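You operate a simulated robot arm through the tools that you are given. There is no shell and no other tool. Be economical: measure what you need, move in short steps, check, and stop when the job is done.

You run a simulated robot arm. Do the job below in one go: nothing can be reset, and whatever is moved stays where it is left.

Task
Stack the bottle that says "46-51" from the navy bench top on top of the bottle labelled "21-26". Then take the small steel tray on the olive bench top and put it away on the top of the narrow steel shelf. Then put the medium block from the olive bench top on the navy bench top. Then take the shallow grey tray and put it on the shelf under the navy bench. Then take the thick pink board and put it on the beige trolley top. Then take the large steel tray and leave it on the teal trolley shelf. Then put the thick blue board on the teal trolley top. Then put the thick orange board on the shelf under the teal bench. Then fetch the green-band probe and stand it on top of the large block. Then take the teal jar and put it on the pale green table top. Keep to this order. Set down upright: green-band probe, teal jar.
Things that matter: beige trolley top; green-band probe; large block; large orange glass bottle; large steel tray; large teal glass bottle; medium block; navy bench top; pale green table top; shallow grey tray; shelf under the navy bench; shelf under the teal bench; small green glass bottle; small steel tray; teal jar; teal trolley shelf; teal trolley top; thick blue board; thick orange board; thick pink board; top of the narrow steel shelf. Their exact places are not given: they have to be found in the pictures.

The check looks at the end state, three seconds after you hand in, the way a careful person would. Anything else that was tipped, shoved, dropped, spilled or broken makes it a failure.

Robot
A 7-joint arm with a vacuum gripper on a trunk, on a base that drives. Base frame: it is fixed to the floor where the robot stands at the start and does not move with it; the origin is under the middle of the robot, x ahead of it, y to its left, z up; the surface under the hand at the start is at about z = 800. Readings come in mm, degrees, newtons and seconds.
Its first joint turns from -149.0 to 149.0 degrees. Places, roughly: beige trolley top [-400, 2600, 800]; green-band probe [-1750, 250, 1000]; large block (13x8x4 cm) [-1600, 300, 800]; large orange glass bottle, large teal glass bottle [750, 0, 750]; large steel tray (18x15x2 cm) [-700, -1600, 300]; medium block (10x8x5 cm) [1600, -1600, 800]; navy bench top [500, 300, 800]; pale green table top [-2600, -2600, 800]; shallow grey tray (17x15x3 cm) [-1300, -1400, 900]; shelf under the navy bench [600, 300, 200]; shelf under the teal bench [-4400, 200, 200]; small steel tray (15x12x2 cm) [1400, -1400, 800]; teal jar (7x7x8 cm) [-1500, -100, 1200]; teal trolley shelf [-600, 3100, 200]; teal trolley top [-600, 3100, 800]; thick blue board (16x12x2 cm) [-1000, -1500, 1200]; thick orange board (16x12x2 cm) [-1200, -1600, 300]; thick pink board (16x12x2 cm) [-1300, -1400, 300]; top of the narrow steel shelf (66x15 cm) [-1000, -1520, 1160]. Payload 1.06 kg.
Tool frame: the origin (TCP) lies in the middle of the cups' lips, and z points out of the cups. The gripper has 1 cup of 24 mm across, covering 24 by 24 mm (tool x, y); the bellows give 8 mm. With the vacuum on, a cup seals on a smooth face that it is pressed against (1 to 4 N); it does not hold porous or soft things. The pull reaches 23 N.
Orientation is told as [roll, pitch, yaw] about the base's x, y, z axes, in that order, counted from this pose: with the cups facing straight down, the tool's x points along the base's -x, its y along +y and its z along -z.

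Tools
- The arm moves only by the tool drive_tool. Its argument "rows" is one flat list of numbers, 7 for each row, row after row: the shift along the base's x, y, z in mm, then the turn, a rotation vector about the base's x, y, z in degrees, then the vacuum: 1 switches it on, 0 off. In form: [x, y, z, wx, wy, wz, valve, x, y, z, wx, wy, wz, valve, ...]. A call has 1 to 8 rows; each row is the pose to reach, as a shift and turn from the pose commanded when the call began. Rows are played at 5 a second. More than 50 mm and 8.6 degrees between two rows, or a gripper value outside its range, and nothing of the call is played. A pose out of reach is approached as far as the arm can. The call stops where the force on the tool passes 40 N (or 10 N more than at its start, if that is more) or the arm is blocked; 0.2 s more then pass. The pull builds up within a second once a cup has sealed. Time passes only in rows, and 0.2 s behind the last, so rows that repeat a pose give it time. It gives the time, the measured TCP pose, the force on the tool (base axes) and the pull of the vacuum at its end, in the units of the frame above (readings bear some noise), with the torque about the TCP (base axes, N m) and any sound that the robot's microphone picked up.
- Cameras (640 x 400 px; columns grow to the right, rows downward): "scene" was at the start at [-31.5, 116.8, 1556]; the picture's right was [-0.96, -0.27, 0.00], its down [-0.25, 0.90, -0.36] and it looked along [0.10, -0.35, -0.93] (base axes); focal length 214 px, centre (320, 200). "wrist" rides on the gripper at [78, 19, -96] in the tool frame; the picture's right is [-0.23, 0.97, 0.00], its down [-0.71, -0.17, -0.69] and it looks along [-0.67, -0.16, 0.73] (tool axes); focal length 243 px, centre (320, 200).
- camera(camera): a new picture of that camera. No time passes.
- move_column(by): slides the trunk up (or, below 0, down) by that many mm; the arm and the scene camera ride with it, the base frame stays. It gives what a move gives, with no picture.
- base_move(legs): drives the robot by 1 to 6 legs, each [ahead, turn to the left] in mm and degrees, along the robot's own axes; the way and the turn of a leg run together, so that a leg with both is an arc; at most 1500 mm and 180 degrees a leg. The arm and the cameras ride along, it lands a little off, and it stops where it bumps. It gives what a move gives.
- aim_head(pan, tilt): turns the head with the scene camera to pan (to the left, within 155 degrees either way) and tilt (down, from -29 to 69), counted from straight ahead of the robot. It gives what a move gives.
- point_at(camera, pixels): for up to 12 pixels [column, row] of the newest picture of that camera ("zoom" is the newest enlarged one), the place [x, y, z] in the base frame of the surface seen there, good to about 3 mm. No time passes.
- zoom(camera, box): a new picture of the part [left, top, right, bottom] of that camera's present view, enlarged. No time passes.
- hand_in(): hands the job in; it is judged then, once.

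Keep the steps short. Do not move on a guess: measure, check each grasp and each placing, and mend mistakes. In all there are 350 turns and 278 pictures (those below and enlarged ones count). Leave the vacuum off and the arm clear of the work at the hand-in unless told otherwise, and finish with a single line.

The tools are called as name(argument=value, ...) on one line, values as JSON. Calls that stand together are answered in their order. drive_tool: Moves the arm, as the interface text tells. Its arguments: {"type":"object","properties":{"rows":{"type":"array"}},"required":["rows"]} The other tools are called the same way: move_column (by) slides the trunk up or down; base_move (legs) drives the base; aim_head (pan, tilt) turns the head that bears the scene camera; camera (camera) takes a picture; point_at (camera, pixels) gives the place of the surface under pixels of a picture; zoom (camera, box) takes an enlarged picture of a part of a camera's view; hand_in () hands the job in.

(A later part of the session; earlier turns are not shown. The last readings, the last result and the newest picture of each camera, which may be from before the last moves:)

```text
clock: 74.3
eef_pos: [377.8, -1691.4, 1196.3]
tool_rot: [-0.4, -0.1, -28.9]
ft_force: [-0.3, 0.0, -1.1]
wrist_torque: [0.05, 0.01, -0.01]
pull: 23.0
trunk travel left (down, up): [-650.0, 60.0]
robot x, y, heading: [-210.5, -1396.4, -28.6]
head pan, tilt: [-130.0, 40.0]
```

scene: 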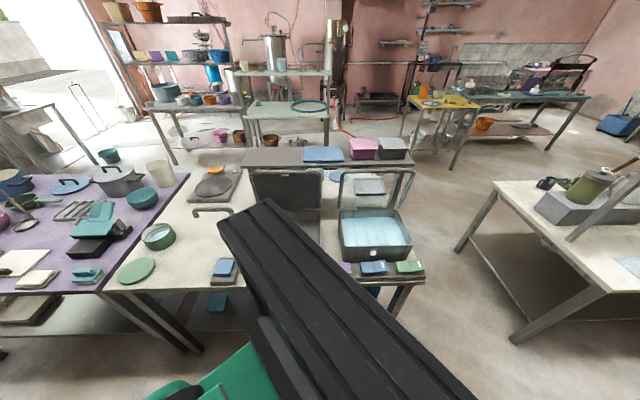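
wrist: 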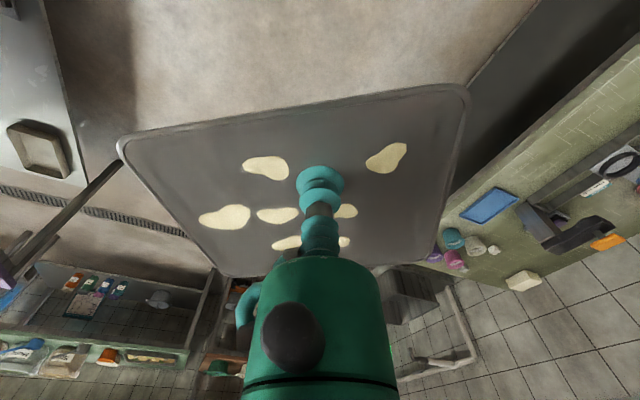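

Forces are clear again. Next I'll raise by the column instead, and measure the lid top and shelf from the scene picture.

move_column(by=55)

camera(camera="scene")

point_at(camera="scene", pixels=[[255, 175], [320, 175], [342, 178], [362, 150], [392, 150], [246, 168], [248, 155], [275, 160], [300, 168], [304, 160], [425, 283], [104, 290]])

zoom(camera="scene", box=[230, 130, 430, 255])

```text
clock: 75.2
eef_pos: [376.8, -1691.8, 1252.9]
tool_rot: [-0.5, -0.1, -28.9]
ft_force: [-0.9, 0.6, -1.1]
wrist_torque: [0.01, -0.01, 0.01]
pull: 23.7
trunk travel left (down, up): [-705.0, 5.0]
robot x, y, heading: [-205.3, -1397.5, -28.6]
head pan, tilt: [-130.0, 40.0]
```

```text
241 pictures are left
```

scene: 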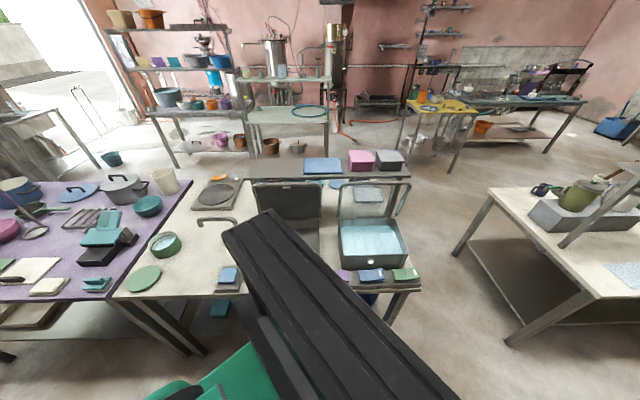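

```text
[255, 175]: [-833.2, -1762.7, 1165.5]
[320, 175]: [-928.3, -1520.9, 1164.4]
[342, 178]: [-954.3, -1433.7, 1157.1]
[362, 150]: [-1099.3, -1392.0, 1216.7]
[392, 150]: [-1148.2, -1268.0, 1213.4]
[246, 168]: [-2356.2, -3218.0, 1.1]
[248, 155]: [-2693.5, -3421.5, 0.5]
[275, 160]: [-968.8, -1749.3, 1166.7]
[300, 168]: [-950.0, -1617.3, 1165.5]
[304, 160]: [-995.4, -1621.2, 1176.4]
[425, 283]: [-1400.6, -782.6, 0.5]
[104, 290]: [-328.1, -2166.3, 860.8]
```

```text
3.20 times, centred on (330, 192) of scene
```

zoom: 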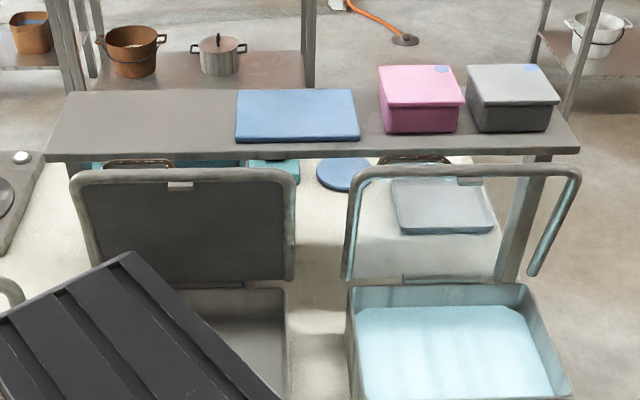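

point_at(camera="zoom", pixels=[[52, 152], [73, 95], [240, 140], [237, 92], [355, 138], [575, 145], [150, 125], [200, 100], [180, 183], [350, 92], [82, 178]])

```text
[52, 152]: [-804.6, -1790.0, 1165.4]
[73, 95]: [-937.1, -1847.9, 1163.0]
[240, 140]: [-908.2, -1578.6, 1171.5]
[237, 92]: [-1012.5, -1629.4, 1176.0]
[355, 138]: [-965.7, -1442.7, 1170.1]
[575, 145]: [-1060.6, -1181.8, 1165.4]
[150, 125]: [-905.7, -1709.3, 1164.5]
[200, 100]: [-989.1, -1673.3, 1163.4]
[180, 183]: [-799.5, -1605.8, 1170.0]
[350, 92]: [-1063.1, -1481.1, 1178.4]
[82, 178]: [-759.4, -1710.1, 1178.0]
```

The shelf top is at z ≈ 1164, the lid tops are below 1180 and the bins at 1216. The load is at 1253, so I can turn to face the shelf.

base_move(legs=[[0, -123]])

aim_head(pan=0, tilt=45)

camera(camera="scene")

```text
clock: 80.7
eef_pos: [-760.1, -1753.6, 1253.4]
tool_rot: [-0.4, -0.2, -149.4]
ft_force: [-0.1, -0.2, -1.6]
wrist_torque: [0.01, -0.05, 0.0]
pull: 22.7
trunk travel left (down, up): [-705.0, 5.0]
robot x, y, heading: [-212.1, -1401.2, -149.4]
head pan, tilt: [-130.0, 40.0]
```

```text
clock: 82.8
eef_pos: [-759.6, -1753.8, 1252.3]
tool_rot: [-0.4, -0.1, -149.4]
ft_force: [-0.1, 0.7, -2.2]
wrist_torque: [-0.02, -0.01, 0.0]
pull: 22.9
trunk travel left (down, up): [-705.0, 5.0]
robot x, y, heading: [-208.1, -1397.6, -149.3]
head pan, tilt: [0.0, 45.0]
```

```text
239 pictures are left
```

scene: 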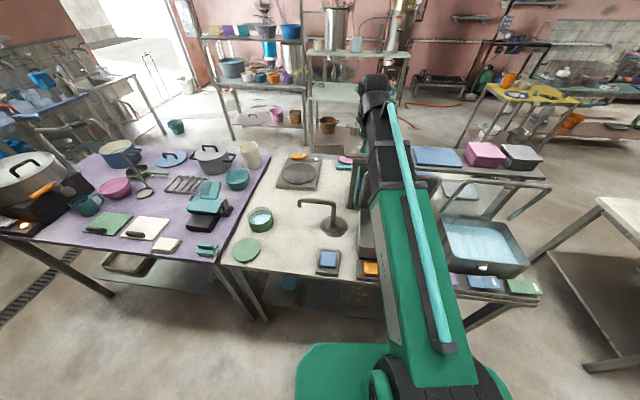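

I'll move over the shelf target, staying at z 1253, with a yaw of −2.3°.

drive_tool(rows=[-10, 3, 0, 0.4, 0, -0.3, 1, -35, 10, 0, 0.4, 0, -0.7, 1, -65, 18, 0, 0.4, 0, -1.2, 1, -95, 27, 0, 0.4, 0, -1.7, 1, -120, 34, 0, 0.4, 0, -2.3, 1, -135, 38, 0, 0.4, 0, -2.3, 1, -139, 39, 0, 0.4, 0, -2.3, 1])

camera(camera="wrist")

camera(camera="scene")

```text
clock: 84.4
eef_pos: [-899.3, -1713.4, 1251.0]
tool_rot: [-0.7, 0.2, -151.7]
ft_force: [-0.7, -0.2, -0.8]
wrist_torque: [0.02, -0.03, -0.01]
pull: 23.1
trunk travel left (down, up): [-705.0, 5.0]
robot x, y, heading: [-211.8, -1400.3, -149.4]
head pan, tilt: [0.0, 45.0]
```

```text
238 pictures are left
```

wrist: 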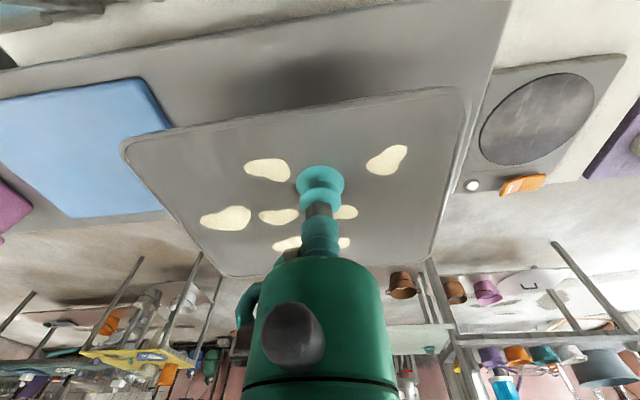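

```text
237 pictures are left
```

scene: 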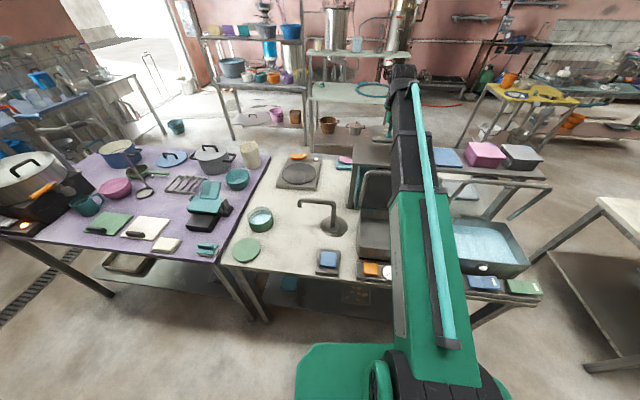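

point_at(camera="wrist", pixels=[[130, 150], [460, 97], [220, 270], [427, 258], [500, 30], [483, 75], [150, 85], [165, 125], [40, 75], [445, 240]])

```text
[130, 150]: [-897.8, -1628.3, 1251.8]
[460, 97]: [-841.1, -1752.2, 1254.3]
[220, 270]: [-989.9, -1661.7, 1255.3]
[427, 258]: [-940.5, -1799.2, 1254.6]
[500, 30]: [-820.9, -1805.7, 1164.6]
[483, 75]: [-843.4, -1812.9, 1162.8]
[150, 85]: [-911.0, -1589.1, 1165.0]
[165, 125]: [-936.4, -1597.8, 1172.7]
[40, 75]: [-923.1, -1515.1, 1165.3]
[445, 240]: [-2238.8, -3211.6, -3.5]
```

The tray lies fully inside the free shelf area. I'll level the tilt and lower to contact at about z 1173.

drive_tool(rows=[0, 0, -15, -0.7, -0.15, 0, 1, 0, 0, -40, -0.7, -0.15, 0, 1, 0, 0, -60, -0.7, -0.15, 0, 1, 0, 0, -70, -0.7, -0.15, 0, 1, 0, 0, -74, -0.7, -0.15, 0, 1, 0, 0, -77, -0.7, -0.15, 0, 1, 0, 0, -77, -0.7, -0.15, 0, 1])

```text
clock: 86.0
eef_pos: [-900.6, -1714.8, 1175.2]
tool_rot: [0.0, -0.2, -151.7]
ft_force: [-1.2, 0.1, -0.5]
wrist_torque: [0.02, -0.05, 0.0]
pull: 22.1
trunk travel left (down, up): [-705.0, 5.0]
robot x, y, heading: [-207.4, -1399.4, -149.5]
head pan, tilt: [0.0, 45.0]
```

Not yet in full contact. I'll lower a bit more.

drive_tool(rows=[0, 0, -1.5, 0, 0.2, 0, 1, 0, 0, -3, 0, 0.2, 0, 1, 0, 0, -3, 0, 0.2, 0, 1])

```text
clock: 86.8
eef_pos: [-898.3, -1714.6, 1173.8]
tool_rot: [0.0, -0.3, -151.7]
ft_force: [-5.2, -1.9, 12.3]
wrist_torque: [0.02, -0.03, -0.02]
pull: 23.0
trunk travel left (down, up): [-705.0, 5.0]
robot x, y, heading: [-206.1, -1398.8, -149.4]
head pan, tilt: [0.0, 45.0]
```

Contact at 12 N. Releasing and rising.

drive_tool(rows=[0, 0, 1, 0, 0, 0, 0, 0, 0, 1, 0, 0, 0, 0, 0, 0, 1, 0, 0, 0, 0, 0, 0, 3, 0, 0, 0, 0, 0, 0, 8, 0, 0, 0, 0, 0, 0, 25, 0, 0, 0, 0, 0, 0, 60, 0, 0, 0, 0, 0, 0, 90, 0, 0, 0, 0])

camera(camera="wrist")

```text
clock: 88.6
eef_pos: [-901.2, -1711.7, 1264.6]
tool_rot: [-0.1, -0.3, -151.8]
ft_force: [-0.1, -0.5, -0.2]
wrist_torque: [0.03, 0.02, 0.01]
pull: 0.2
trunk travel left (down, up): [-705.0, 5.0]
robot x, y, heading: [-210.3, -1397.5, -149.3]
head pan, tilt: [0.0, 45.0]
```

```text
236 pictures are left
```

wrist: 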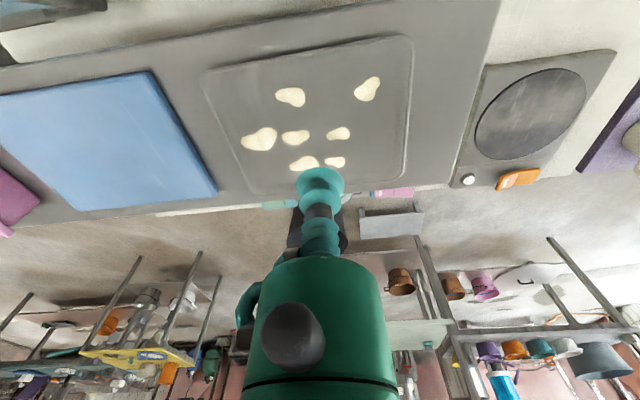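

The tray is set flat on the shelf. Now I retract and go back to the olive bench for the cream block.

drive_tool(rows=[40, -10, 0, 0, 0, 0, 0, 80, -22, 0, 0, 0, 0, 0, 120, -34, 0, 0, 0, 0, 0, 139, -39, 0, 0, 0, 0, 0])

base_move(legs=[[0, 117], [1064, 0], [0, 52]])

move_column(by=-55)

camera(camera="wrist")

camera(camera="scene")

```text
clock: 89.6
eef_pos: [-761.5, -1753.0, 1259.9]
tool_rot: [0.0, -0.3, -151.6]
ft_force: [0.7, -1.1, -0.3]
wrist_torque: [0.01, -0.02, -0.01]
pull: 0.1
trunk travel left (down, up): [-705.0, 5.0]
robot x, y, heading: [-207.8, -1395.5, -149.1]
head pan, tilt: [0.0, 45.0]
```

```text
clock: 102.3
eef_pos: [1305.4, -1689.2, 1259.4]
tool_rot: [0.0, -0.2, 19.0]
ft_force: [-0.6, 0.6, 0.0]
wrist_torque: [0.02, 0.0, 0.0]
pull: 0.1
trunk travel left (down, up): [-705.0, 5.0]
robot x, y, heading: [701.0, -1946.4, 21.3]
head pan, tilt: [0.0, 45.0]
```

```text
clock: 103.3
eef_pos: [1306.1, -1689.7, 1204.8]
tool_rot: [-0.1, -0.3, 18.9]
ft_force: [-0.6, -0.4, -0.2]
wrist_torque: [0.01, -0.01, -0.01]
pull: 0.0
trunk travel left (down, up): [-650.0, 60.0]
robot x, y, heading: [703.3, -1948.5, 21.2]
head pan, tilt: [0.0, 45.0]
```

```text
235 pictures are left
```

wrist: 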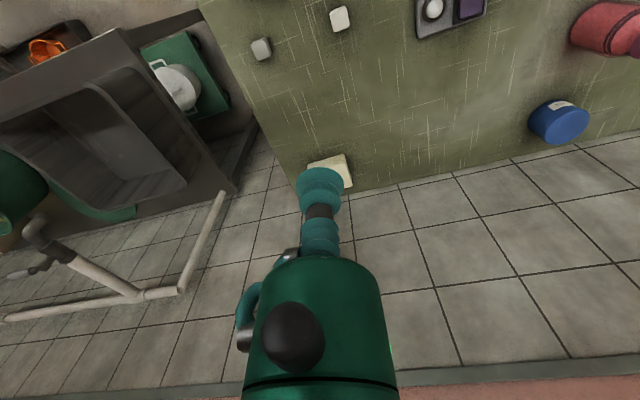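

```text
234 pictures are left
```

scene: 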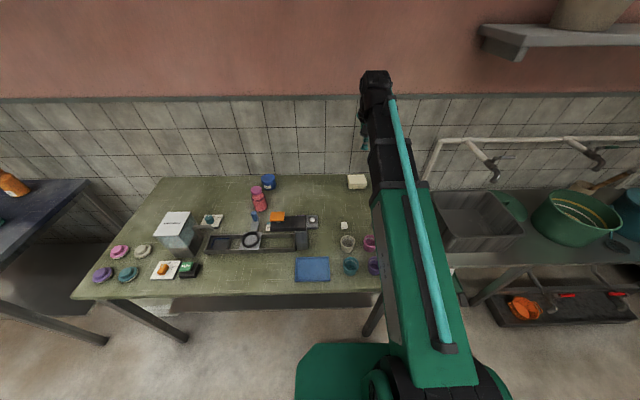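

zoom(camera="scene", box=[337, 168, 377, 193])

point_at(camera="zoom", pixels=[[170, 145], [455, 125], [190, 260], [490, 260], [325, 190], [330, 160], [325, 240]])

```text
16.00 times, centred on (357, 180) of scene
```

zoom: 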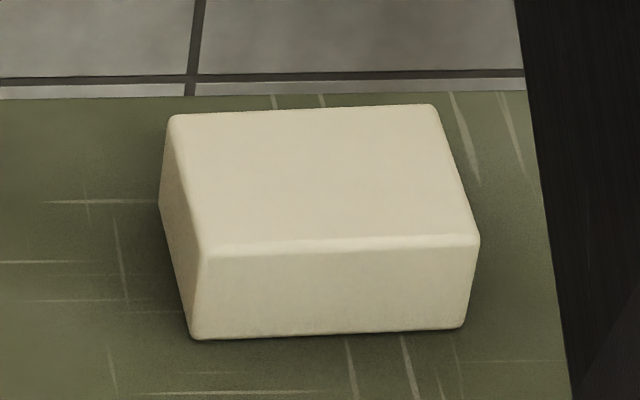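

```text
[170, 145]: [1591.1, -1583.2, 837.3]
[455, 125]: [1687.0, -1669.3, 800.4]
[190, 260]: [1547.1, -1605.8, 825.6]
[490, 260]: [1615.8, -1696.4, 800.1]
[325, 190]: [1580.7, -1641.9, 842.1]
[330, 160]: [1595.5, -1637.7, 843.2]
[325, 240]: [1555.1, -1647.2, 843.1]
```

point_at(camera="zoom", pixels=[[183, 125], [428, 115], [215, 243], [465, 235], [322, 178]])

drive_tool(rows=[40, 7, 0, 0, 0, 0, 0, 80, 14, 0, 0, 0, 0, 0, 120, 21, 0, 0, 0, 0, 0, 160, 28, 0, 0, 0, 0, 0, 200, 35, 0, 0, 0, 0, 0, 240, 42, 0, 0, 0, 0, 0, 279, 49, 0, 0, 0, 0, 0])

```text
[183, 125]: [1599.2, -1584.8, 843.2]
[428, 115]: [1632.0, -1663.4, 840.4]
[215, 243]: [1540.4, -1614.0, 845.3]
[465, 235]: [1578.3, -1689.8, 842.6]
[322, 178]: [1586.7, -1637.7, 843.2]
```

```text
clock: 104.9
eef_pos: [1588.1, -1640.4, 1202.6]
tool_rot: [-0.1, -0.3, 18.9]
ft_force: [0.7, -0.8, 0.5]
wrist_torque: [0.01, -0.01, 0.0]
pull: 0.0
trunk travel left (down, up): [-650.0, 60.0]
robot x, y, heading: [703.5, -1946.9, 21.3]
head pan, tilt: [0.0, 45.0]
```

The block's top centre is ≈ (1587,−1638,843), and I'm above it now. Descending.

drive_tool(rows=[0, 2, -45, 0, 0.3, 0, 0, 0, 2, -90, 0, 0.3, 0, 0, 0, 2, -135, 0, 0.3, 0, 0, 0, 2, -180, 0, 0.3, 0, 0, 0, 2, -225, 0, 0.3, 0, 0, 0, 2, -270, 0, 0.3, 0, 0, 0, 2, -310, 0, 0.3, 0, 0, 0, 2, -340, 0, 0.3, 0, 0])

drive_tool(rows=[0, 0, -10, 0, 0, 0, 1, 0, 0, -18, 0, 0, 0, 1, 0, 0, -21, 0, 0, 0, 1, 0, 0, -23, 0, 0, 0, 1, 0, 0, -23, 0, 0, 0, 1, 0, 0, -23, 0, 0, 0, 1, 0, 0, -23, 0, 0, 0, 1])

```text
clock: 106.7
eef_pos: [1587.6, -1637.8, 860.8]
tool_rot: [0.0, 0.1, 18.9]
ft_force: [-0.8, -0.8, 0.3]
wrist_torque: [0.01, -0.02, 0.02]
pull: 0.1
trunk travel left (down, up): [-650.0, 60.0]
robot x, y, heading: [706.9, -1950.9, 21.2]
head pan, tilt: [0.0, 45.0]
```

```text
clock: 108.3
eef_pos: [1585.8, -1638.4, 841.7]
tool_rot: [0.1, 0.0, 18.9]
ft_force: [2.9, -0.6, 9.3]
wrist_torque: [-0.03, 0.01, -0.01]
pull: 22.6
trunk travel left (down, up): [-650.0, 60.0]
robot x, y, heading: [696.1, -1950.5, 21.1]
head pan, tilt: [0.0, 45.0]
```

Sealed at 22.6. Lifting.

drive_tool(rows=[0, 0, 5, 0, 0, 0, 1, 0, 0, 20, 0, 0, 0, 1, 0, 0, 45, 0, 0, 0, 1, 0, 0, 75, 0, 0, 0, 1, 0, 0, 110, 0, 0, 0, 1, 0, 0, 145, 0, 0, 0, 1, 0, 0, 180, 0, 0, 0, 1, 0, 0, 215, 0, 0, 0, 1])

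drive_tool(rows=[-10, 0, 20, 0, 0, 0, 1, -40, -8, 40, 0, 0, 0, 1, -75, -14, 60, 0, 0, 0, 1, -110, -22, 80, 0, 0, 0, 1, -150, -30, 100, 0, 0, 0, 1, -190, -38, 115, 0, 0, 0, 1, -230, -45, 115, 0, 0, 0, 1, -260, -50, 115, 0, 0, 0, 1])

aim_head(pan=90, tilt=30)

camera(camera="scene")

```text
clock: 110.1
eef_pos: [1581.6, -1638.6, 1057.3]
tool_rot: [0.1, 0.0, 18.9]
ft_force: [-0.1, 0.8, -2.9]
wrist_torque: [-0.02, 0.02, 0.02]
pull: 22.4
trunk travel left (down, up): [-650.0, 60.0]
robot x, y, heading: [698.8, -1947.3, 21.0]
head pan, tilt: [0.0, 45.0]
```

```text
clock: 111.9
eef_pos: [1324.7, -1691.2, 1170.9]
tool_rot: [0.0, 0.1, 18.9]
ft_force: [0.4, -0.2, -2.9]
wrist_torque: [0.02, 0.0, 0.01]
pull: 22.9
trunk travel left (down, up): [-650.0, 60.0]
robot x, y, heading: [702.5, -1949.4, 21.1]
head pan, tilt: [0.0, 45.0]
```

```text
clock: 113.5
eef_pos: [1326.3, -1690.4, 1171.1]
tool_rot: [-0.1, 0.0, 18.9]
ft_force: [-0.3, 0.3, -3.0]
wrist_torque: [-0.03, 0.02, 0.02]
pull: 23.6
trunk travel left (down, up): [-650.0, 60.0]
robot x, y, heading: [703.4, -1947.7, 21.4]
head pan, tilt: [90.0, 30.0]
```

```text
232 pictures are left
```

scene: 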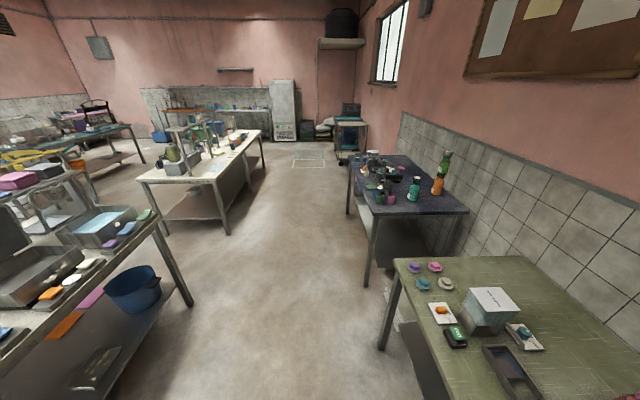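

Held at about 2.9 N. The green bottle's old spot near (740,320) on the navy bench is clear for the block, so I'll drive back to the start pose there.

base_move(legs=[[0, -55.8], [-735, 0], [0, 133.8], [1500, 0], [50, 0], [0, -99]])

aim_head(pan=10, tilt=50)

camera(camera="scene")

```text
clock: 137.5
eef_pos: [517.3, 59.1, 1171.1]
tool_rot: [0.0, 0.0, -1.7]
ft_force: [-0.2, -0.1, -3.5]
wrist_torque: [-0.01, 0.03, 0.03]
pull: 23.2
trunk travel left (down, up): [-650.0, 60.0]
robot x, y, heading: [-157.1, 35.0, 0.6]
head pan, tilt: [90.0, 30.0]
```

```text
clock: 139.0
eef_pos: [517.9, 60.5, 1169.8]
tool_rot: [0.0, 0.0, -1.8]
ft_force: [-0.1, 0.1, -3.4]
wrist_torque: [0.03, 0.03, -0.04]
pull: 22.6
trunk travel left (down, up): [-650.0, 60.0]
robot x, y, heading: [-157.9, 36.9, 0.6]
head pan, tilt: [10.0, 50.0]
```

```text
231 pictures are left
```

scene: 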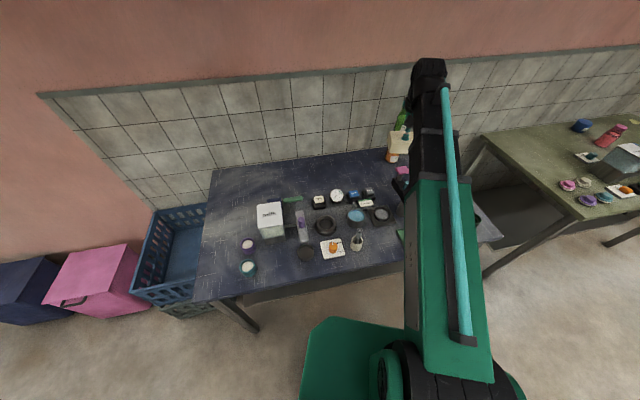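

base_move(legs=[[130, 0]])

camera(camera="scene")

point_at(camera="scene", pixels=[[290, 185], [270, 190], [310, 185], [330, 180], [290, 200], [295, 222], [245, 237], [355, 170]])

```text
clock: 140.3
eef_pos: [649.8, 62.3, 1170.8]
tool_rot: [0.0, 0.0, -1.7]
ft_force: [-0.5, -1.3, -3.4]
wrist_torque: [0.0, 0.07, -0.01]
pull: 22.7
trunk travel left (down, up): [-650.0, 60.0]
robot x, y, heading: [-26.0, 40.6, 0.5]
head pan, tilt: [10.0, 50.0]
```

```text
230 pictures are left
```

scene: 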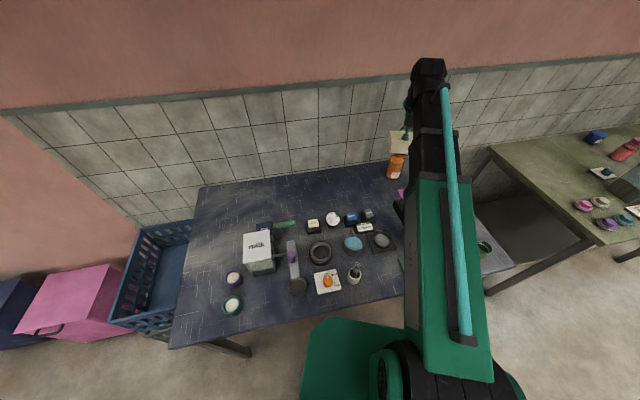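

```text
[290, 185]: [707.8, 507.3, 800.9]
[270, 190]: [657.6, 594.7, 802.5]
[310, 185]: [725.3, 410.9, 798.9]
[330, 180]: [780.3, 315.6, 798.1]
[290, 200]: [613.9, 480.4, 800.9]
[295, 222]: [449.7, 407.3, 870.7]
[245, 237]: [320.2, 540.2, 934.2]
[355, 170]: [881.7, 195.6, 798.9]
```

The spot near (720,400) is clear. I'll swing over and lower.

drive_tool(rows=[4, 15, 0, 0, 0, 0, 1, 13, 60, 0, 0, 0, 0, 1, 23, 108, 0, 0, 0, 0, 1, 33, 156, 0, 0, 0, 0, 1, 43, 204, 0, 0, 0, 0, 1, 53, 252, 0, 0, 0, 0, 1, 63, 300, 0, 0, 0, 0, 1, 70, 338, 0, 0, 0, 0, 1])

drive_tool(rows=[0, 0, -15, 0, 0, 0, 1, 0, 0, -55, 0, 0, 0, 1, 0, 0, -100, 0, 0, 0, 1, 0, 0, -145, 0, 0, 0, 1, 0, 0, -190, 0, 0, 0, 1, 0, 0, -235, 0, 0, 0, 1, 0, 0, -270, 0, 0, 0, 1, 0, 0, -290, 0, 0, 0, 1])

camera(camera="scene")

```text
clock: 142.1
eef_pos: [718.4, 400.8, 1171.1]
tool_rot: [-0.2, 0.0, -1.7]
ft_force: [0.5, 0.0, -3.2]
wrist_torque: [-0.03, 0.02, -0.01]
pull: 22.9
trunk travel left (down, up): [-650.0, 60.0]
robot x, y, heading: [-26.9, 39.4, 0.4]
head pan, tilt: [10.0, 50.0]
```

```text
clock: 143.9
eef_pos: [720.1, 400.9, 880.3]
tool_rot: [0.0, 0.0, -1.8]
ft_force: [1.1, 0.9, -3.6]
wrist_torque: [0.01, 0.03, -0.01]
pull: 22.6
trunk travel left (down, up): [-650.0, 60.0]
robot x, y, heading: [-30.3, 37.8, 0.7]
head pan, tilt: [10.0, 50.0]
```

```text
229 pictures are left
```

scene: 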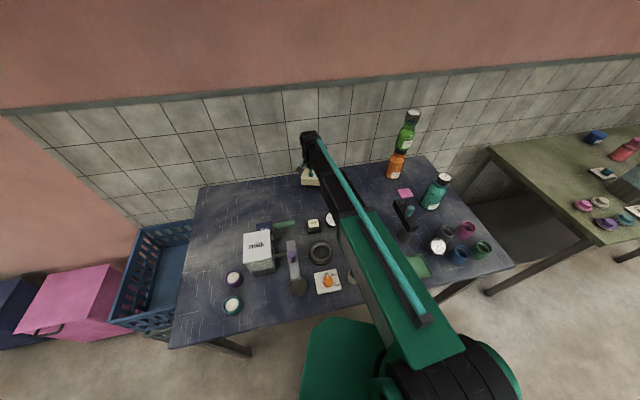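

Clear all round. Lowering the last 40 mm to contact at about z 842.

drive_tool(rows=[0, 0, -15, 0, 0, 0, 1, 0, 0, -28, 0, 0, 0, 1, 0, 0, -34, 0, 0, 0, 1, 0, 0, -37, 0, 0, 0, 1, 0, 0, -39, 0, 0, 0, 1, 0, 0, -40.5, 0, 0, 0, 1, 0, 0, -40.5, 0, 0, 0, 1])

```text
clock: 145.5
eef_pos: [718.2, 400.9, 842.1]
tool_rot: [0.1, -0.2, -1.7]
ft_force: [2.2, 2.8, 7.3]
wrist_torque: [-0.04, -0.02, 0.05]
pull: 22.4
trunk travel left (down, up): [-650.0, 60.0]
robot x, y, heading: [-28.0, 38.4, 0.9]
head pan, tilt: [10.0, 50.0]
```

Contact made. Releasing and rising.

drive_tool(rows=[0, 0, 1, 0, 0, 0, 0, 0, 0, 1, 0, 0, 0, 0, 0, 0, 1, 0, 0, 0, 0, 0, 0, 5, 0, 0, 0, 0, 0, 0, 40, 0, 0, 0, 0, 0, 0, 85, 0, 0, 0, 0, 0, 0, 130, 0, 0, 0, 0, 0, 0, 180, 0, 0, 0, 0])

camera(camera="wrist")

```text
clock: 147.3
eef_pos: [716.9, 401.4, 1024.0]
tool_rot: [0.0, 0.0, -1.7]
ft_force: [0.0, 0.0, -1.0]
wrist_torque: [0.02, -0.04, 0.01]
pull: 0.1
trunk travel left (down, up): [-650.0, 60.0]
robot x, y, heading: [-27.5, 39.7, 0.7]
head pan, tilt: [10.0, 50.0]
```

```text
228 pictures are left
```

wrist: 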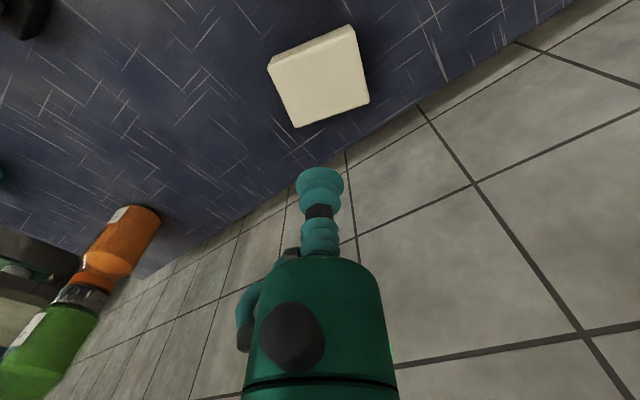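

The block sits on the navy bench. I'll retract the arm and look toward the islands to plan the grey tray.

drive_tool(rows=[-10, -40, 30, 0, 0, 0, 0, -20, -80, 60, 0, 0, 0, 0, -30, -120, 90, 0, 0, 0, 0, -40, -165, 120, 0, 0, 0, 0, -50, -210, 150, 0, 0, 0, 0, -60, -255, 170, 0, 0, 0, 0, -70, -300, 175, 0, 0, 0, 0, -85, -340, 175, 0, 0, 0, 0])

aim_head(pan=-135, tilt=30)

camera(camera="scene")

zoom(camera="scene", box=[40, 130, 300, 290])

```text
refused: row 1 steps farther than a row can; nothing moved
```

```text
clock: 149.6
eef_pos: [716.9, 400.1, 1021.0]
tool_rot: [0.0, 0.0, -1.6]
ft_force: [0.6, -0.3, -0.1]
wrist_torque: [0.01, 0.02, -0.02]
pull: 0.1
trunk travel left (down, up): [-650.0, 60.0]
robot x, y, heading: [-27.3, 40.7, 0.7]
head pan, tilt: [-135.0, 30.0]
```

```text
227 pictures are left
```

scene: 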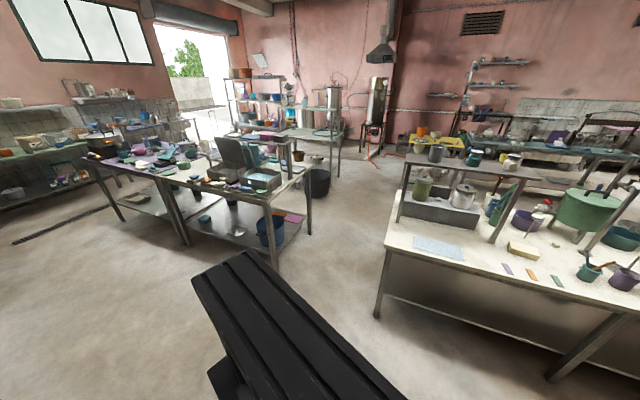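

```text
2.46 times, centred on (170, 210) of scene
```

zoom: 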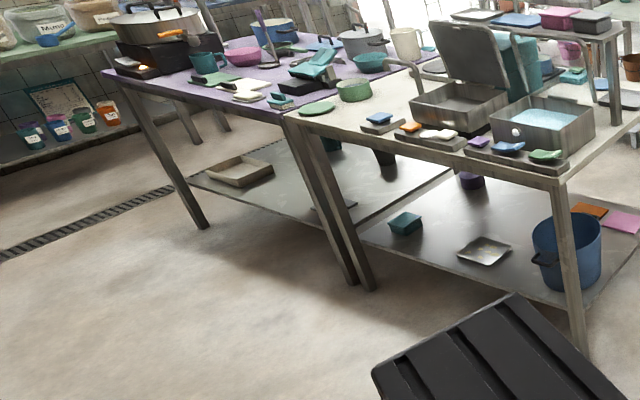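

point_at(camera="scene", pixels=[[277, 262], [308, 234], [310, 180], [388, 250], [405, 190], [376, 316], [275, 275], [340, 230], [350, 200], [335, 265], [395, 215], [265, 205]])

point_at(camera="zoom", pixels=[[553, 180], [620, 130], [580, 340], [485, 250], [588, 210], [618, 220], [575, 225], [575, 17], [600, 28], [615, 80], [630, 85], [290, 118]])

```text
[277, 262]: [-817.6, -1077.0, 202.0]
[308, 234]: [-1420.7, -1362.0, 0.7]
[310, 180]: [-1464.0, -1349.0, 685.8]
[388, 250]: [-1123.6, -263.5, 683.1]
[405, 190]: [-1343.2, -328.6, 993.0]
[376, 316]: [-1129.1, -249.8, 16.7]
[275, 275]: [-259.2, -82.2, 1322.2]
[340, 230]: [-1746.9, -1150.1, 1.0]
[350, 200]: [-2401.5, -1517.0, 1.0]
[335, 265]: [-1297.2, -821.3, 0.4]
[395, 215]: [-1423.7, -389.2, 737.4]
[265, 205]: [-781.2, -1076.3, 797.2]
```

```text
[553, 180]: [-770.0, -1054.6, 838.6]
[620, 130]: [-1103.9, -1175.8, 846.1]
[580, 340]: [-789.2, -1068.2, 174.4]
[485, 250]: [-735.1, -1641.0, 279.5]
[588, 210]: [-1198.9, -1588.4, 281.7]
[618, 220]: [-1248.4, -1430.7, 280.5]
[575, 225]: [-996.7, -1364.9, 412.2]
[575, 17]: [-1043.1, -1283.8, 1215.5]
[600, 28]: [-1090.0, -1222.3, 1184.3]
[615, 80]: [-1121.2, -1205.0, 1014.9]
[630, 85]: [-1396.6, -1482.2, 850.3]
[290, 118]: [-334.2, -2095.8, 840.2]
```

Island 1 spans from its front edge at the aisle to about 740 mm back, and the gap between the islands is about 866 mm. I want the arm's own size before reaching under tables, so I'll look at it at the present pose.

aim_head(pan=25, tilt=40)

camera(camera="scene")

```text
clock: 152.0
eef_pos: [718.5, 401.7, 1021.9]
tool_rot: [0.0, 0.1, -1.7]
ft_force: [0.3, 0.2, 0.2]
wrist_torque: [0.03, 0.01, 0.03]
pull: 0.0
trunk travel left (down, up): [-650.0, 60.0]
robot x, y, heading: [-28.4, 37.7, 1.0]
head pan, tilt: [25.0, 40.0]
```

```text
225 pictures are left
```

scene: 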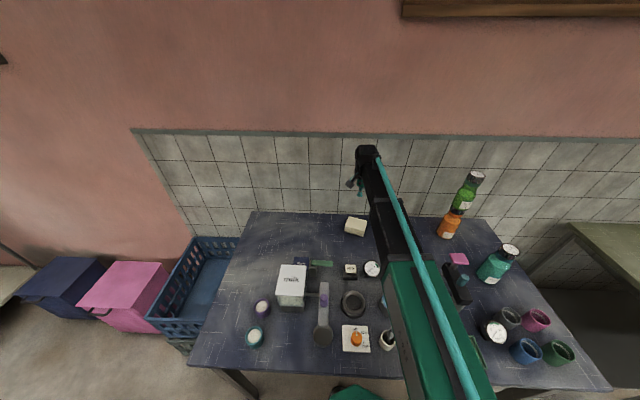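

point_at(camera="scene", pixels=[[366, 152], [360, 165], [375, 180], [385, 215], [405, 245], [390, 265], [430, 300], [440, 390], [355, 185]])

zoom(camera="scene", box=[320, 130, 440, 280])

```text
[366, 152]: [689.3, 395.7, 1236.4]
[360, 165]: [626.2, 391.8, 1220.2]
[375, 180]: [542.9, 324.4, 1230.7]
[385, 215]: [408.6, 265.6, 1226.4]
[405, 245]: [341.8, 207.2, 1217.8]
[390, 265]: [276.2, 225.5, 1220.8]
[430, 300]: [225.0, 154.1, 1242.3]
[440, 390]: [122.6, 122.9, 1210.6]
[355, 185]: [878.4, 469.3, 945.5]
```

```text
2.67 times, centred on (380, 205) of scene
```

zoom: 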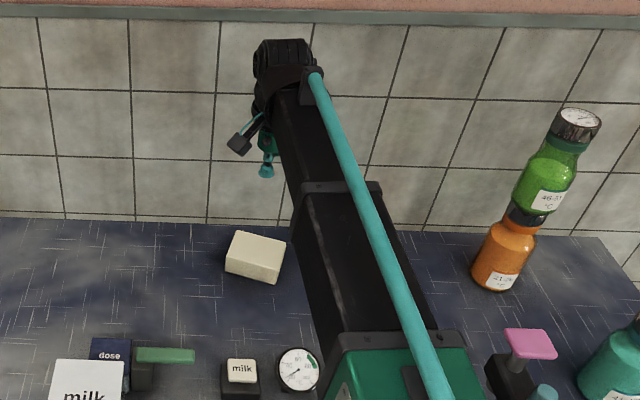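

The boom is level and about 215 mm above the TCP, so low shelves can be reached with the trunk lowered. I'll retract the arm, then check the base footprint by looking down.

drive_tool(rows=[-8, -38, 30, 0, 0, 0, 0, -16, -76, 60, 0, 0, 0, 0, -24, -114, 90, 0, 0, 0, 0, -32, -152, 120, 0, 0, 0, 0, -42, -190, 150, 0, 0, 0, 0, -54, -235, 160, 0, 0, 0, 0, -70, -280, 160, 0, 0, 0, 0, -90, -320, 160, 0, 0, 0, 0])

aim_head(pan=60, tilt=69)

camera(camera="scene")

aim_head(pan=-125, tilt=69)

camera(camera="scene")

```text
clock: 153.8
eef_pos: [628.7, 77.1, 1182.7]
tool_rot: [0.0, -0.1, -1.7]
ft_force: [-0.5, -0.9, 0.5]
wrist_torque: [-0.03, 0.0, -0.01]
pull: 0.0
trunk travel left (down, up): [-650.0, 60.0]
robot x, y, heading: [-30.5, 37.1, 0.6]
head pan, tilt: [25.0, 40.0]
```

```text
clock: 154.8
eef_pos: [629.1, 76.6, 1183.2]
tool_rot: [0.1, 0.0, -1.8]
ft_force: [0.1, -0.5, 0.0]
wrist_torque: [0.01, 0.03, 0.0]
pull: 0.0
trunk travel left (down, up): [-650.0, 60.0]
robot x, y, heading: [-24.8, 38.0, 0.3]
head pan, tilt: [60.0, 68.8]
```

```text
223 pictures are left
```

scene: 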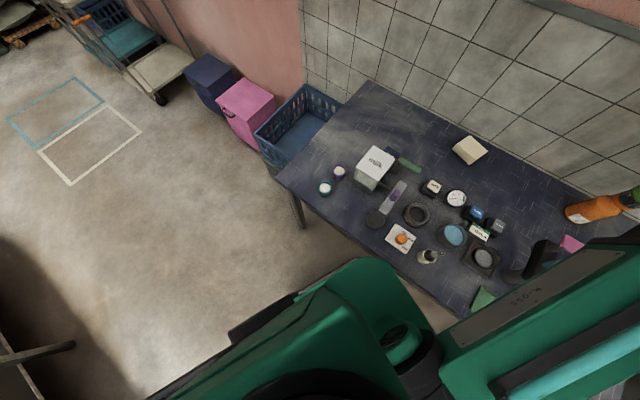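

```text
clock: 157.6
eef_pos: [629.3, 78.4, 1182.8]
tool_rot: [-0.1, 0.0, -1.7]
ft_force: [-0.1, -0.2, 0.4]
wrist_torque: [0.02, 0.02, -0.01]
pull: 0.0
trunk travel left (down, up): [-650.0, 60.0]
robot x, y, heading: [-27.1, 41.5, 0.8]
head pan, tilt: [-125.0, 68.8]
```

```text
222 pictures are left
```

scene: 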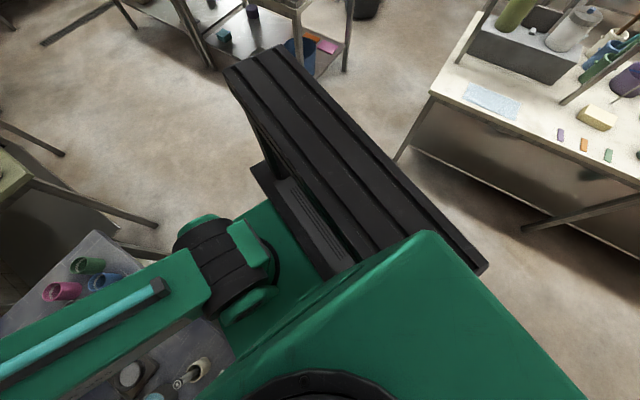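

point_at(camera="scene", pixels=[[232, 72], [278, 48], [482, 268], [430, 238], [500, 300], [575, 390], [255, 175], [275, 205], [560, 250], [300, 235], [420, 160], [330, 110]])

```text
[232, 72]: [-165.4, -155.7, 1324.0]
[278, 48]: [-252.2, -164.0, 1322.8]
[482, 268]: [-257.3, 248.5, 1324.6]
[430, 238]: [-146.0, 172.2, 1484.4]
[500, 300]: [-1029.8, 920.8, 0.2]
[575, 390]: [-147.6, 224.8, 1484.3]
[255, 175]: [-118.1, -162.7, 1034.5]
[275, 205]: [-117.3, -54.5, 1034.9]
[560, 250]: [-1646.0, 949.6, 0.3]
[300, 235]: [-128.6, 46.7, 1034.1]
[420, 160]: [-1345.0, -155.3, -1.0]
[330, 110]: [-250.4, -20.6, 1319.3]
```

The body is about 420 mm wide, so the corridor is passable. Driving to its mouth and aligning.

base_move(legs=[[0, -138.2], [874, 0], [0, -19.6]])

aim_head(pan=0, tilt=35)

camera(camera="scene")

```text
clock: 161.9
eef_pos: [59.9, -625.6, 1164.1]
tool_rot: [-6.9, -1.6, -99.3]
ft_force: [2.5, -0.9, -0.5]
wrist_torque: [0.05, 0.18, -0.02]
pull: 0.1
trunk travel left (down, up): [-650.0, 60.0]
robot x, y, heading: [-34.0, 36.9, -95.6]
head pan, tilt: [-125.0, 68.8]
stopped in leg 1: the robot was blocked; the commanded pose is now the measured one
```

```text
clock: 163.9
eef_pos: [42.7, -622.5, 1166.0]
tool_rot: [-6.2, -1.5, -99.6]
ft_force: [0.5, -0.5, -0.7]
wrist_torque: [-0.02, 0.0, -0.02]
pull: 0.1
trunk travel left (down, up): [-650.0, 60.0]
robot x, y, heading: [-37.0, 39.8, -96.0]
head pan, tilt: [0.0, 35.0]
```

```text
221 pictures are left
```

scene: 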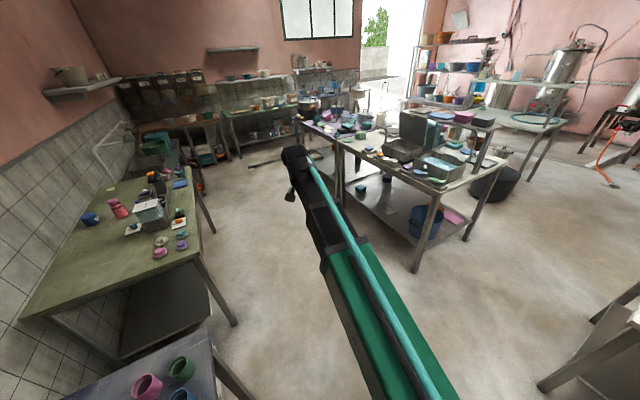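

The turn was blocked. I'll look to the left to see what the robot met.

aim_head(pan=95, tilt=60)

camera(camera="scene")

aim_head(pan=45, tilt=65)

camera(camera="scene")

camera(camera="wrist")

```text
clock: 165.6
eef_pos: [42.2, -624.2, 1166.8]
tool_rot: [-6.2, -1.3, -99.8]
ft_force: [-1.0, -0.3, -0.7]
wrist_torque: [0.0, -0.02, 0.03]
pull: 0.1
trunk travel left (down, up): [-650.0, 60.0]
robot x, y, heading: [-36.2, 39.3, -95.8]
head pan, tilt: [95.0, 60.0]
```

```text
220 pictures are left
```

scene: 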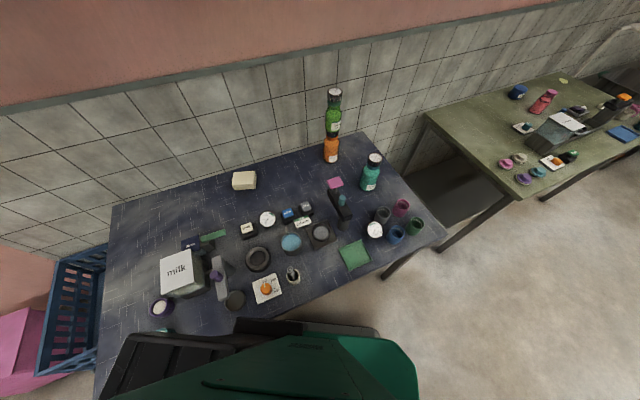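

```text
clock: 166.8
eef_pos: [40.6, -623.7, 1166.9]
tool_rot: [-6.1, -1.5, -99.7]
ft_force: [0.2, -0.3, -0.6]
wrist_torque: [0.01, -0.01, 0.01]
pull: 0.0
trunk travel left (down, up): [-650.0, 60.0]
robot x, y, heading: [-33.7, 35.1, -96.0]
head pan, tilt: [45.0, 65.0]
```

```text
219 pictures are left
```

scene: 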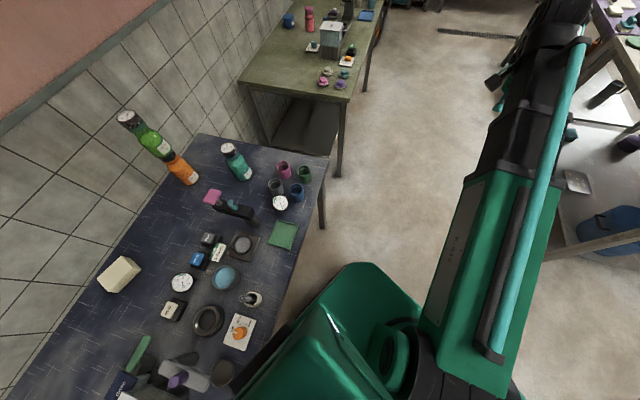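

```text
218 pictures are left
```

wrist: 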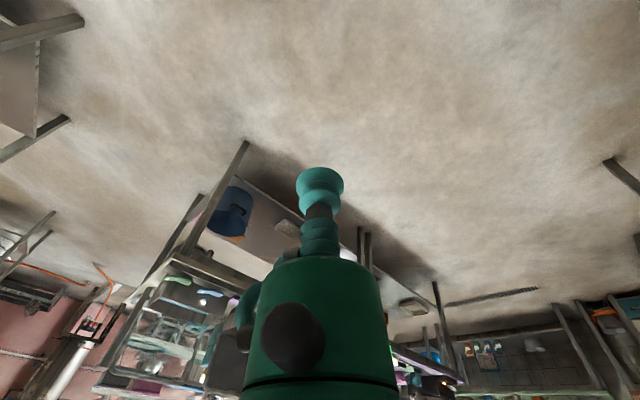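

The robot's rear-left met the bench edge, and nothing seems disturbed. I'll drive straight ahead, away from it, then continue.

base_move(legs=[[250, 0]])

aim_head(pan=140, tilt=50)

camera(camera="scene")

```text
clock: 168.6
eef_pos: [12.3, -874.0, 1162.9]
tool_rot: [-6.2, -1.2, -100.1]
ft_force: [-0.3, -0.3, -0.9]
wrist_torque: [0.0, 0.02, -0.01]
pull: 0.0
trunk travel left (down, up): [-650.0, 60.0]
robot x, y, heading: [-55.4, -211.2, -96.7]
head pan, tilt: [45.0, 65.0]
```

```text
clock: 170.3
eef_pos: [12.9, -873.4, 1163.5]
tool_rot: [-6.3, -1.1, -100.1]
ft_force: [-0.2, 0.2, -0.2]
wrist_torque: [0.0, 0.0, 0.0]
pull: 0.0
trunk travel left (down, up): [-650.0, 60.0]
robot x, y, heading: [-56.6, -208.4, -96.6]
head pan, tilt: [140.0, 50.0]
```

```text
217 pictures are left
```

scene: 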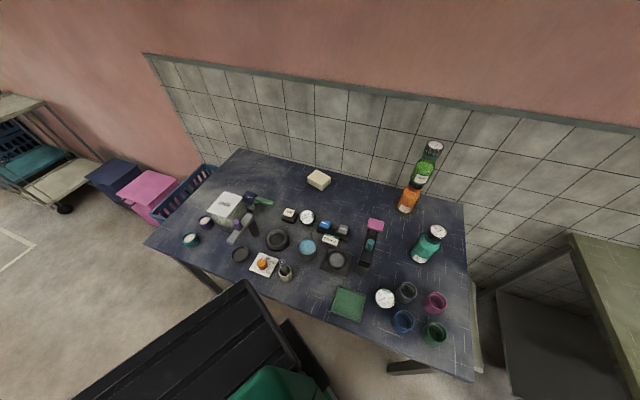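

The bench and its items are undisturbed. I'll record the bench corners.

point_at(camera="scene", pixels=[[151, 244], [470, 378], [464, 207], [241, 151], [348, 303], [265, 265], [185, 270], [420, 366]])

drive_tool(rows=[0, 0, 15, 0, 0, 0, 0])

```text
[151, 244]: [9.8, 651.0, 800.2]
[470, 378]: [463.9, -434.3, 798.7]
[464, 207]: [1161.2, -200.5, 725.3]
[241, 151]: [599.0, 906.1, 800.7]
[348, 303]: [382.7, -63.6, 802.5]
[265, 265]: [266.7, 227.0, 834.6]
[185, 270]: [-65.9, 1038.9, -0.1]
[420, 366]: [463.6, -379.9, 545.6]
```

```text
clock: 170.7
eef_pos: [11.9, -872.9, 1178.0]
tool_rot: [-6.3, -1.0, -100.1]
ft_force: [-1.0, -0.4, -0.7]
wrist_torque: [0.0, -0.03, -0.01]
pull: 0.1
trunk travel left (down, up): [-650.0, 60.0]
robot x, y, heading: [-53.8, -206.9, -96.5]
head pan, tilt: [140.0, 50.0]
```

Now I'll level the tool, then drive on to the corridor mouth.

drive_tool(rows=[0, 0, 0, 0, -3.2, 0, 0, 0, 0, 0, -0.1, -6.4, 0, 0])

base_move(legs=[[0, -54], [710, 0], [0, -6.5]])

aim_head(pan=0, tilt=35)

camera(camera="scene")

```text
clock: 171.3
eef_pos: [12.2, -871.6, 1177.4]
tool_rot: [0.1, -0.1, -100.1]
ft_force: [-0.9, -0.4, 0.1]
wrist_torque: [0.04, 0.01, -0.02]
pull: 0.0
trunk travel left (down, up): [-650.0, 60.0]
robot x, y, heading: [-55.4, -206.6, -96.8]
head pan, tilt: [140.0, 50.0]
```

```text
clock: 178.2
eef_pos: [-1208.7, -948.2, 1177.5]
tool_rot: [0.0, -0.1, -160.2]
ft_force: [0.5, -0.1, 0.2]
wrist_torque: [-0.01, 0.01, 0.0]
pull: 0.0
trunk travel left (down, up): [-650.0, 60.0]
robot x, y, heading: [-670.5, -559.5, -156.5]
head pan, tilt: [140.0, 50.0]
```

```text
clock: 180.4
eef_pos: [-1208.8, -948.0, 1178.4]
tool_rot: [0.1, -0.1, -160.2]
ft_force: [-0.4, 0.7, -0.3]
wrist_torque: [0.01, -0.02, 0.04]
pull: 0.0
trunk travel left (down, up): [-650.0, 60.0]
robot x, y, heading: [-666.9, -555.5, -156.5]
head pan, tilt: [0.0, 35.0]
```

```text
216 pictures are left
```

scene: 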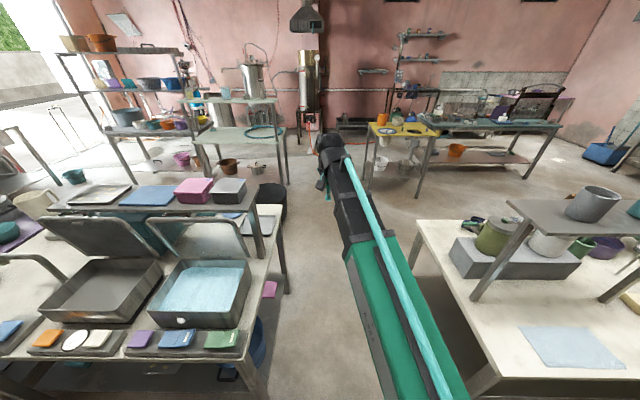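

point_at(camera="scene", pixels=[[272, 188], [282, 215], [287, 290], [310, 260], [320, 215], [262, 225], [272, 288], [410, 265], [245, 165], [283, 182], [375, 190], [410, 195]])

zoom(camera="scene", box=[180, 160, 320, 300])

```text
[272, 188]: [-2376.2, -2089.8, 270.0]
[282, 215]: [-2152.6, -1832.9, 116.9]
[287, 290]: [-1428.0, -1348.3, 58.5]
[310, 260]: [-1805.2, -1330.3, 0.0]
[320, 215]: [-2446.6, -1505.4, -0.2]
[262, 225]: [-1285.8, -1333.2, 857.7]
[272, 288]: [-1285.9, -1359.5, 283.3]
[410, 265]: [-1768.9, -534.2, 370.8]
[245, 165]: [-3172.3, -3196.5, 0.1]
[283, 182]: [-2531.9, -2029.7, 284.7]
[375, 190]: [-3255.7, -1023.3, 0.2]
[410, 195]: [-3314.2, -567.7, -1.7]
```

```text
2.86 times, centred on (250, 230) of scene
```

zoom: 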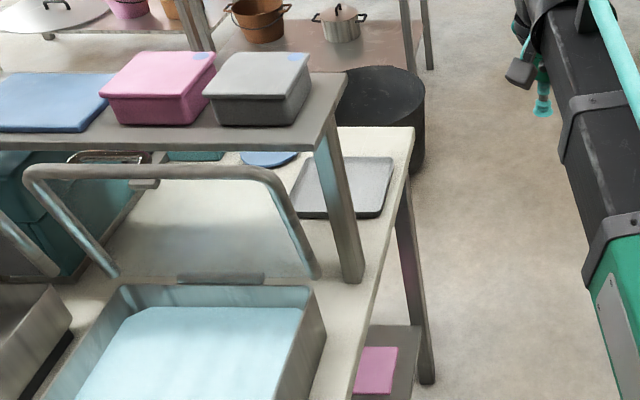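

point_at(camera="zoom", pixels=[[322, 160], [390, 161], [384, 213], [298, 206], [345, 185], [350, 175], [300, 185], [410, 132], [290, 160], [365, 350], [395, 352], [355, 390]])

```text
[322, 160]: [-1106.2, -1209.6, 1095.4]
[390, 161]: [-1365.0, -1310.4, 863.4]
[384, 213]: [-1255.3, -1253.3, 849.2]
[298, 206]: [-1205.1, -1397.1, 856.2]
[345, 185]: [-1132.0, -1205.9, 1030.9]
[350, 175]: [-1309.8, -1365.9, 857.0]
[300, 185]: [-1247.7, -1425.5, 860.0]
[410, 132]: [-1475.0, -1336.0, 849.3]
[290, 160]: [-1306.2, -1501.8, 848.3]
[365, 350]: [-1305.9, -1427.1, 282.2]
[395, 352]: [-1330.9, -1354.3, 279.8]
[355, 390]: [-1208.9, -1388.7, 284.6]
```

The corridor is clear with a low black bin beyond. The tray's centre is at (−1285,−1353,857). Driving straight through.

base_move(legs=[[0, -1], [1342, 0]])

aim_head(pan=90, tilt=40)

camera(camera="scene")

```text
clock: 187.5
eef_pos: [-2460.3, -1452.5, 1178.7]
tool_rot: [0.0, 0.0, -161.2]
ft_force: [-0.8, 0.6, -0.1]
wrist_torque: [0.02, 0.02, 0.0]
pull: 0.1
trunk travel left (down, up): [-650.0, 60.0]
robot x, y, heading: [-1915.1, -1073.3, -157.1]
head pan, tilt: [0.0, 35.0]
```

```text
clock: 189.1
eef_pos: [-2460.5, -1453.0, 1177.1]
tool_rot: [0.2, -0.2, -161.2]
ft_force: [-0.4, 0.1, 0.1]
wrist_torque: [-0.02, 0.02, -0.04]
pull: 0.0
trunk travel left (down, up): [-650.0, 60.0]
robot x, y, heading: [-1914.6, -1070.6, -157.5]
head pan, tilt: [90.0, 40.0]
```

```text
214 pictures are left
```

scene: 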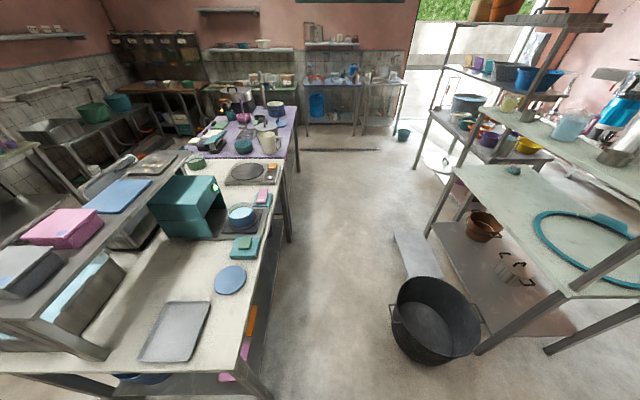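

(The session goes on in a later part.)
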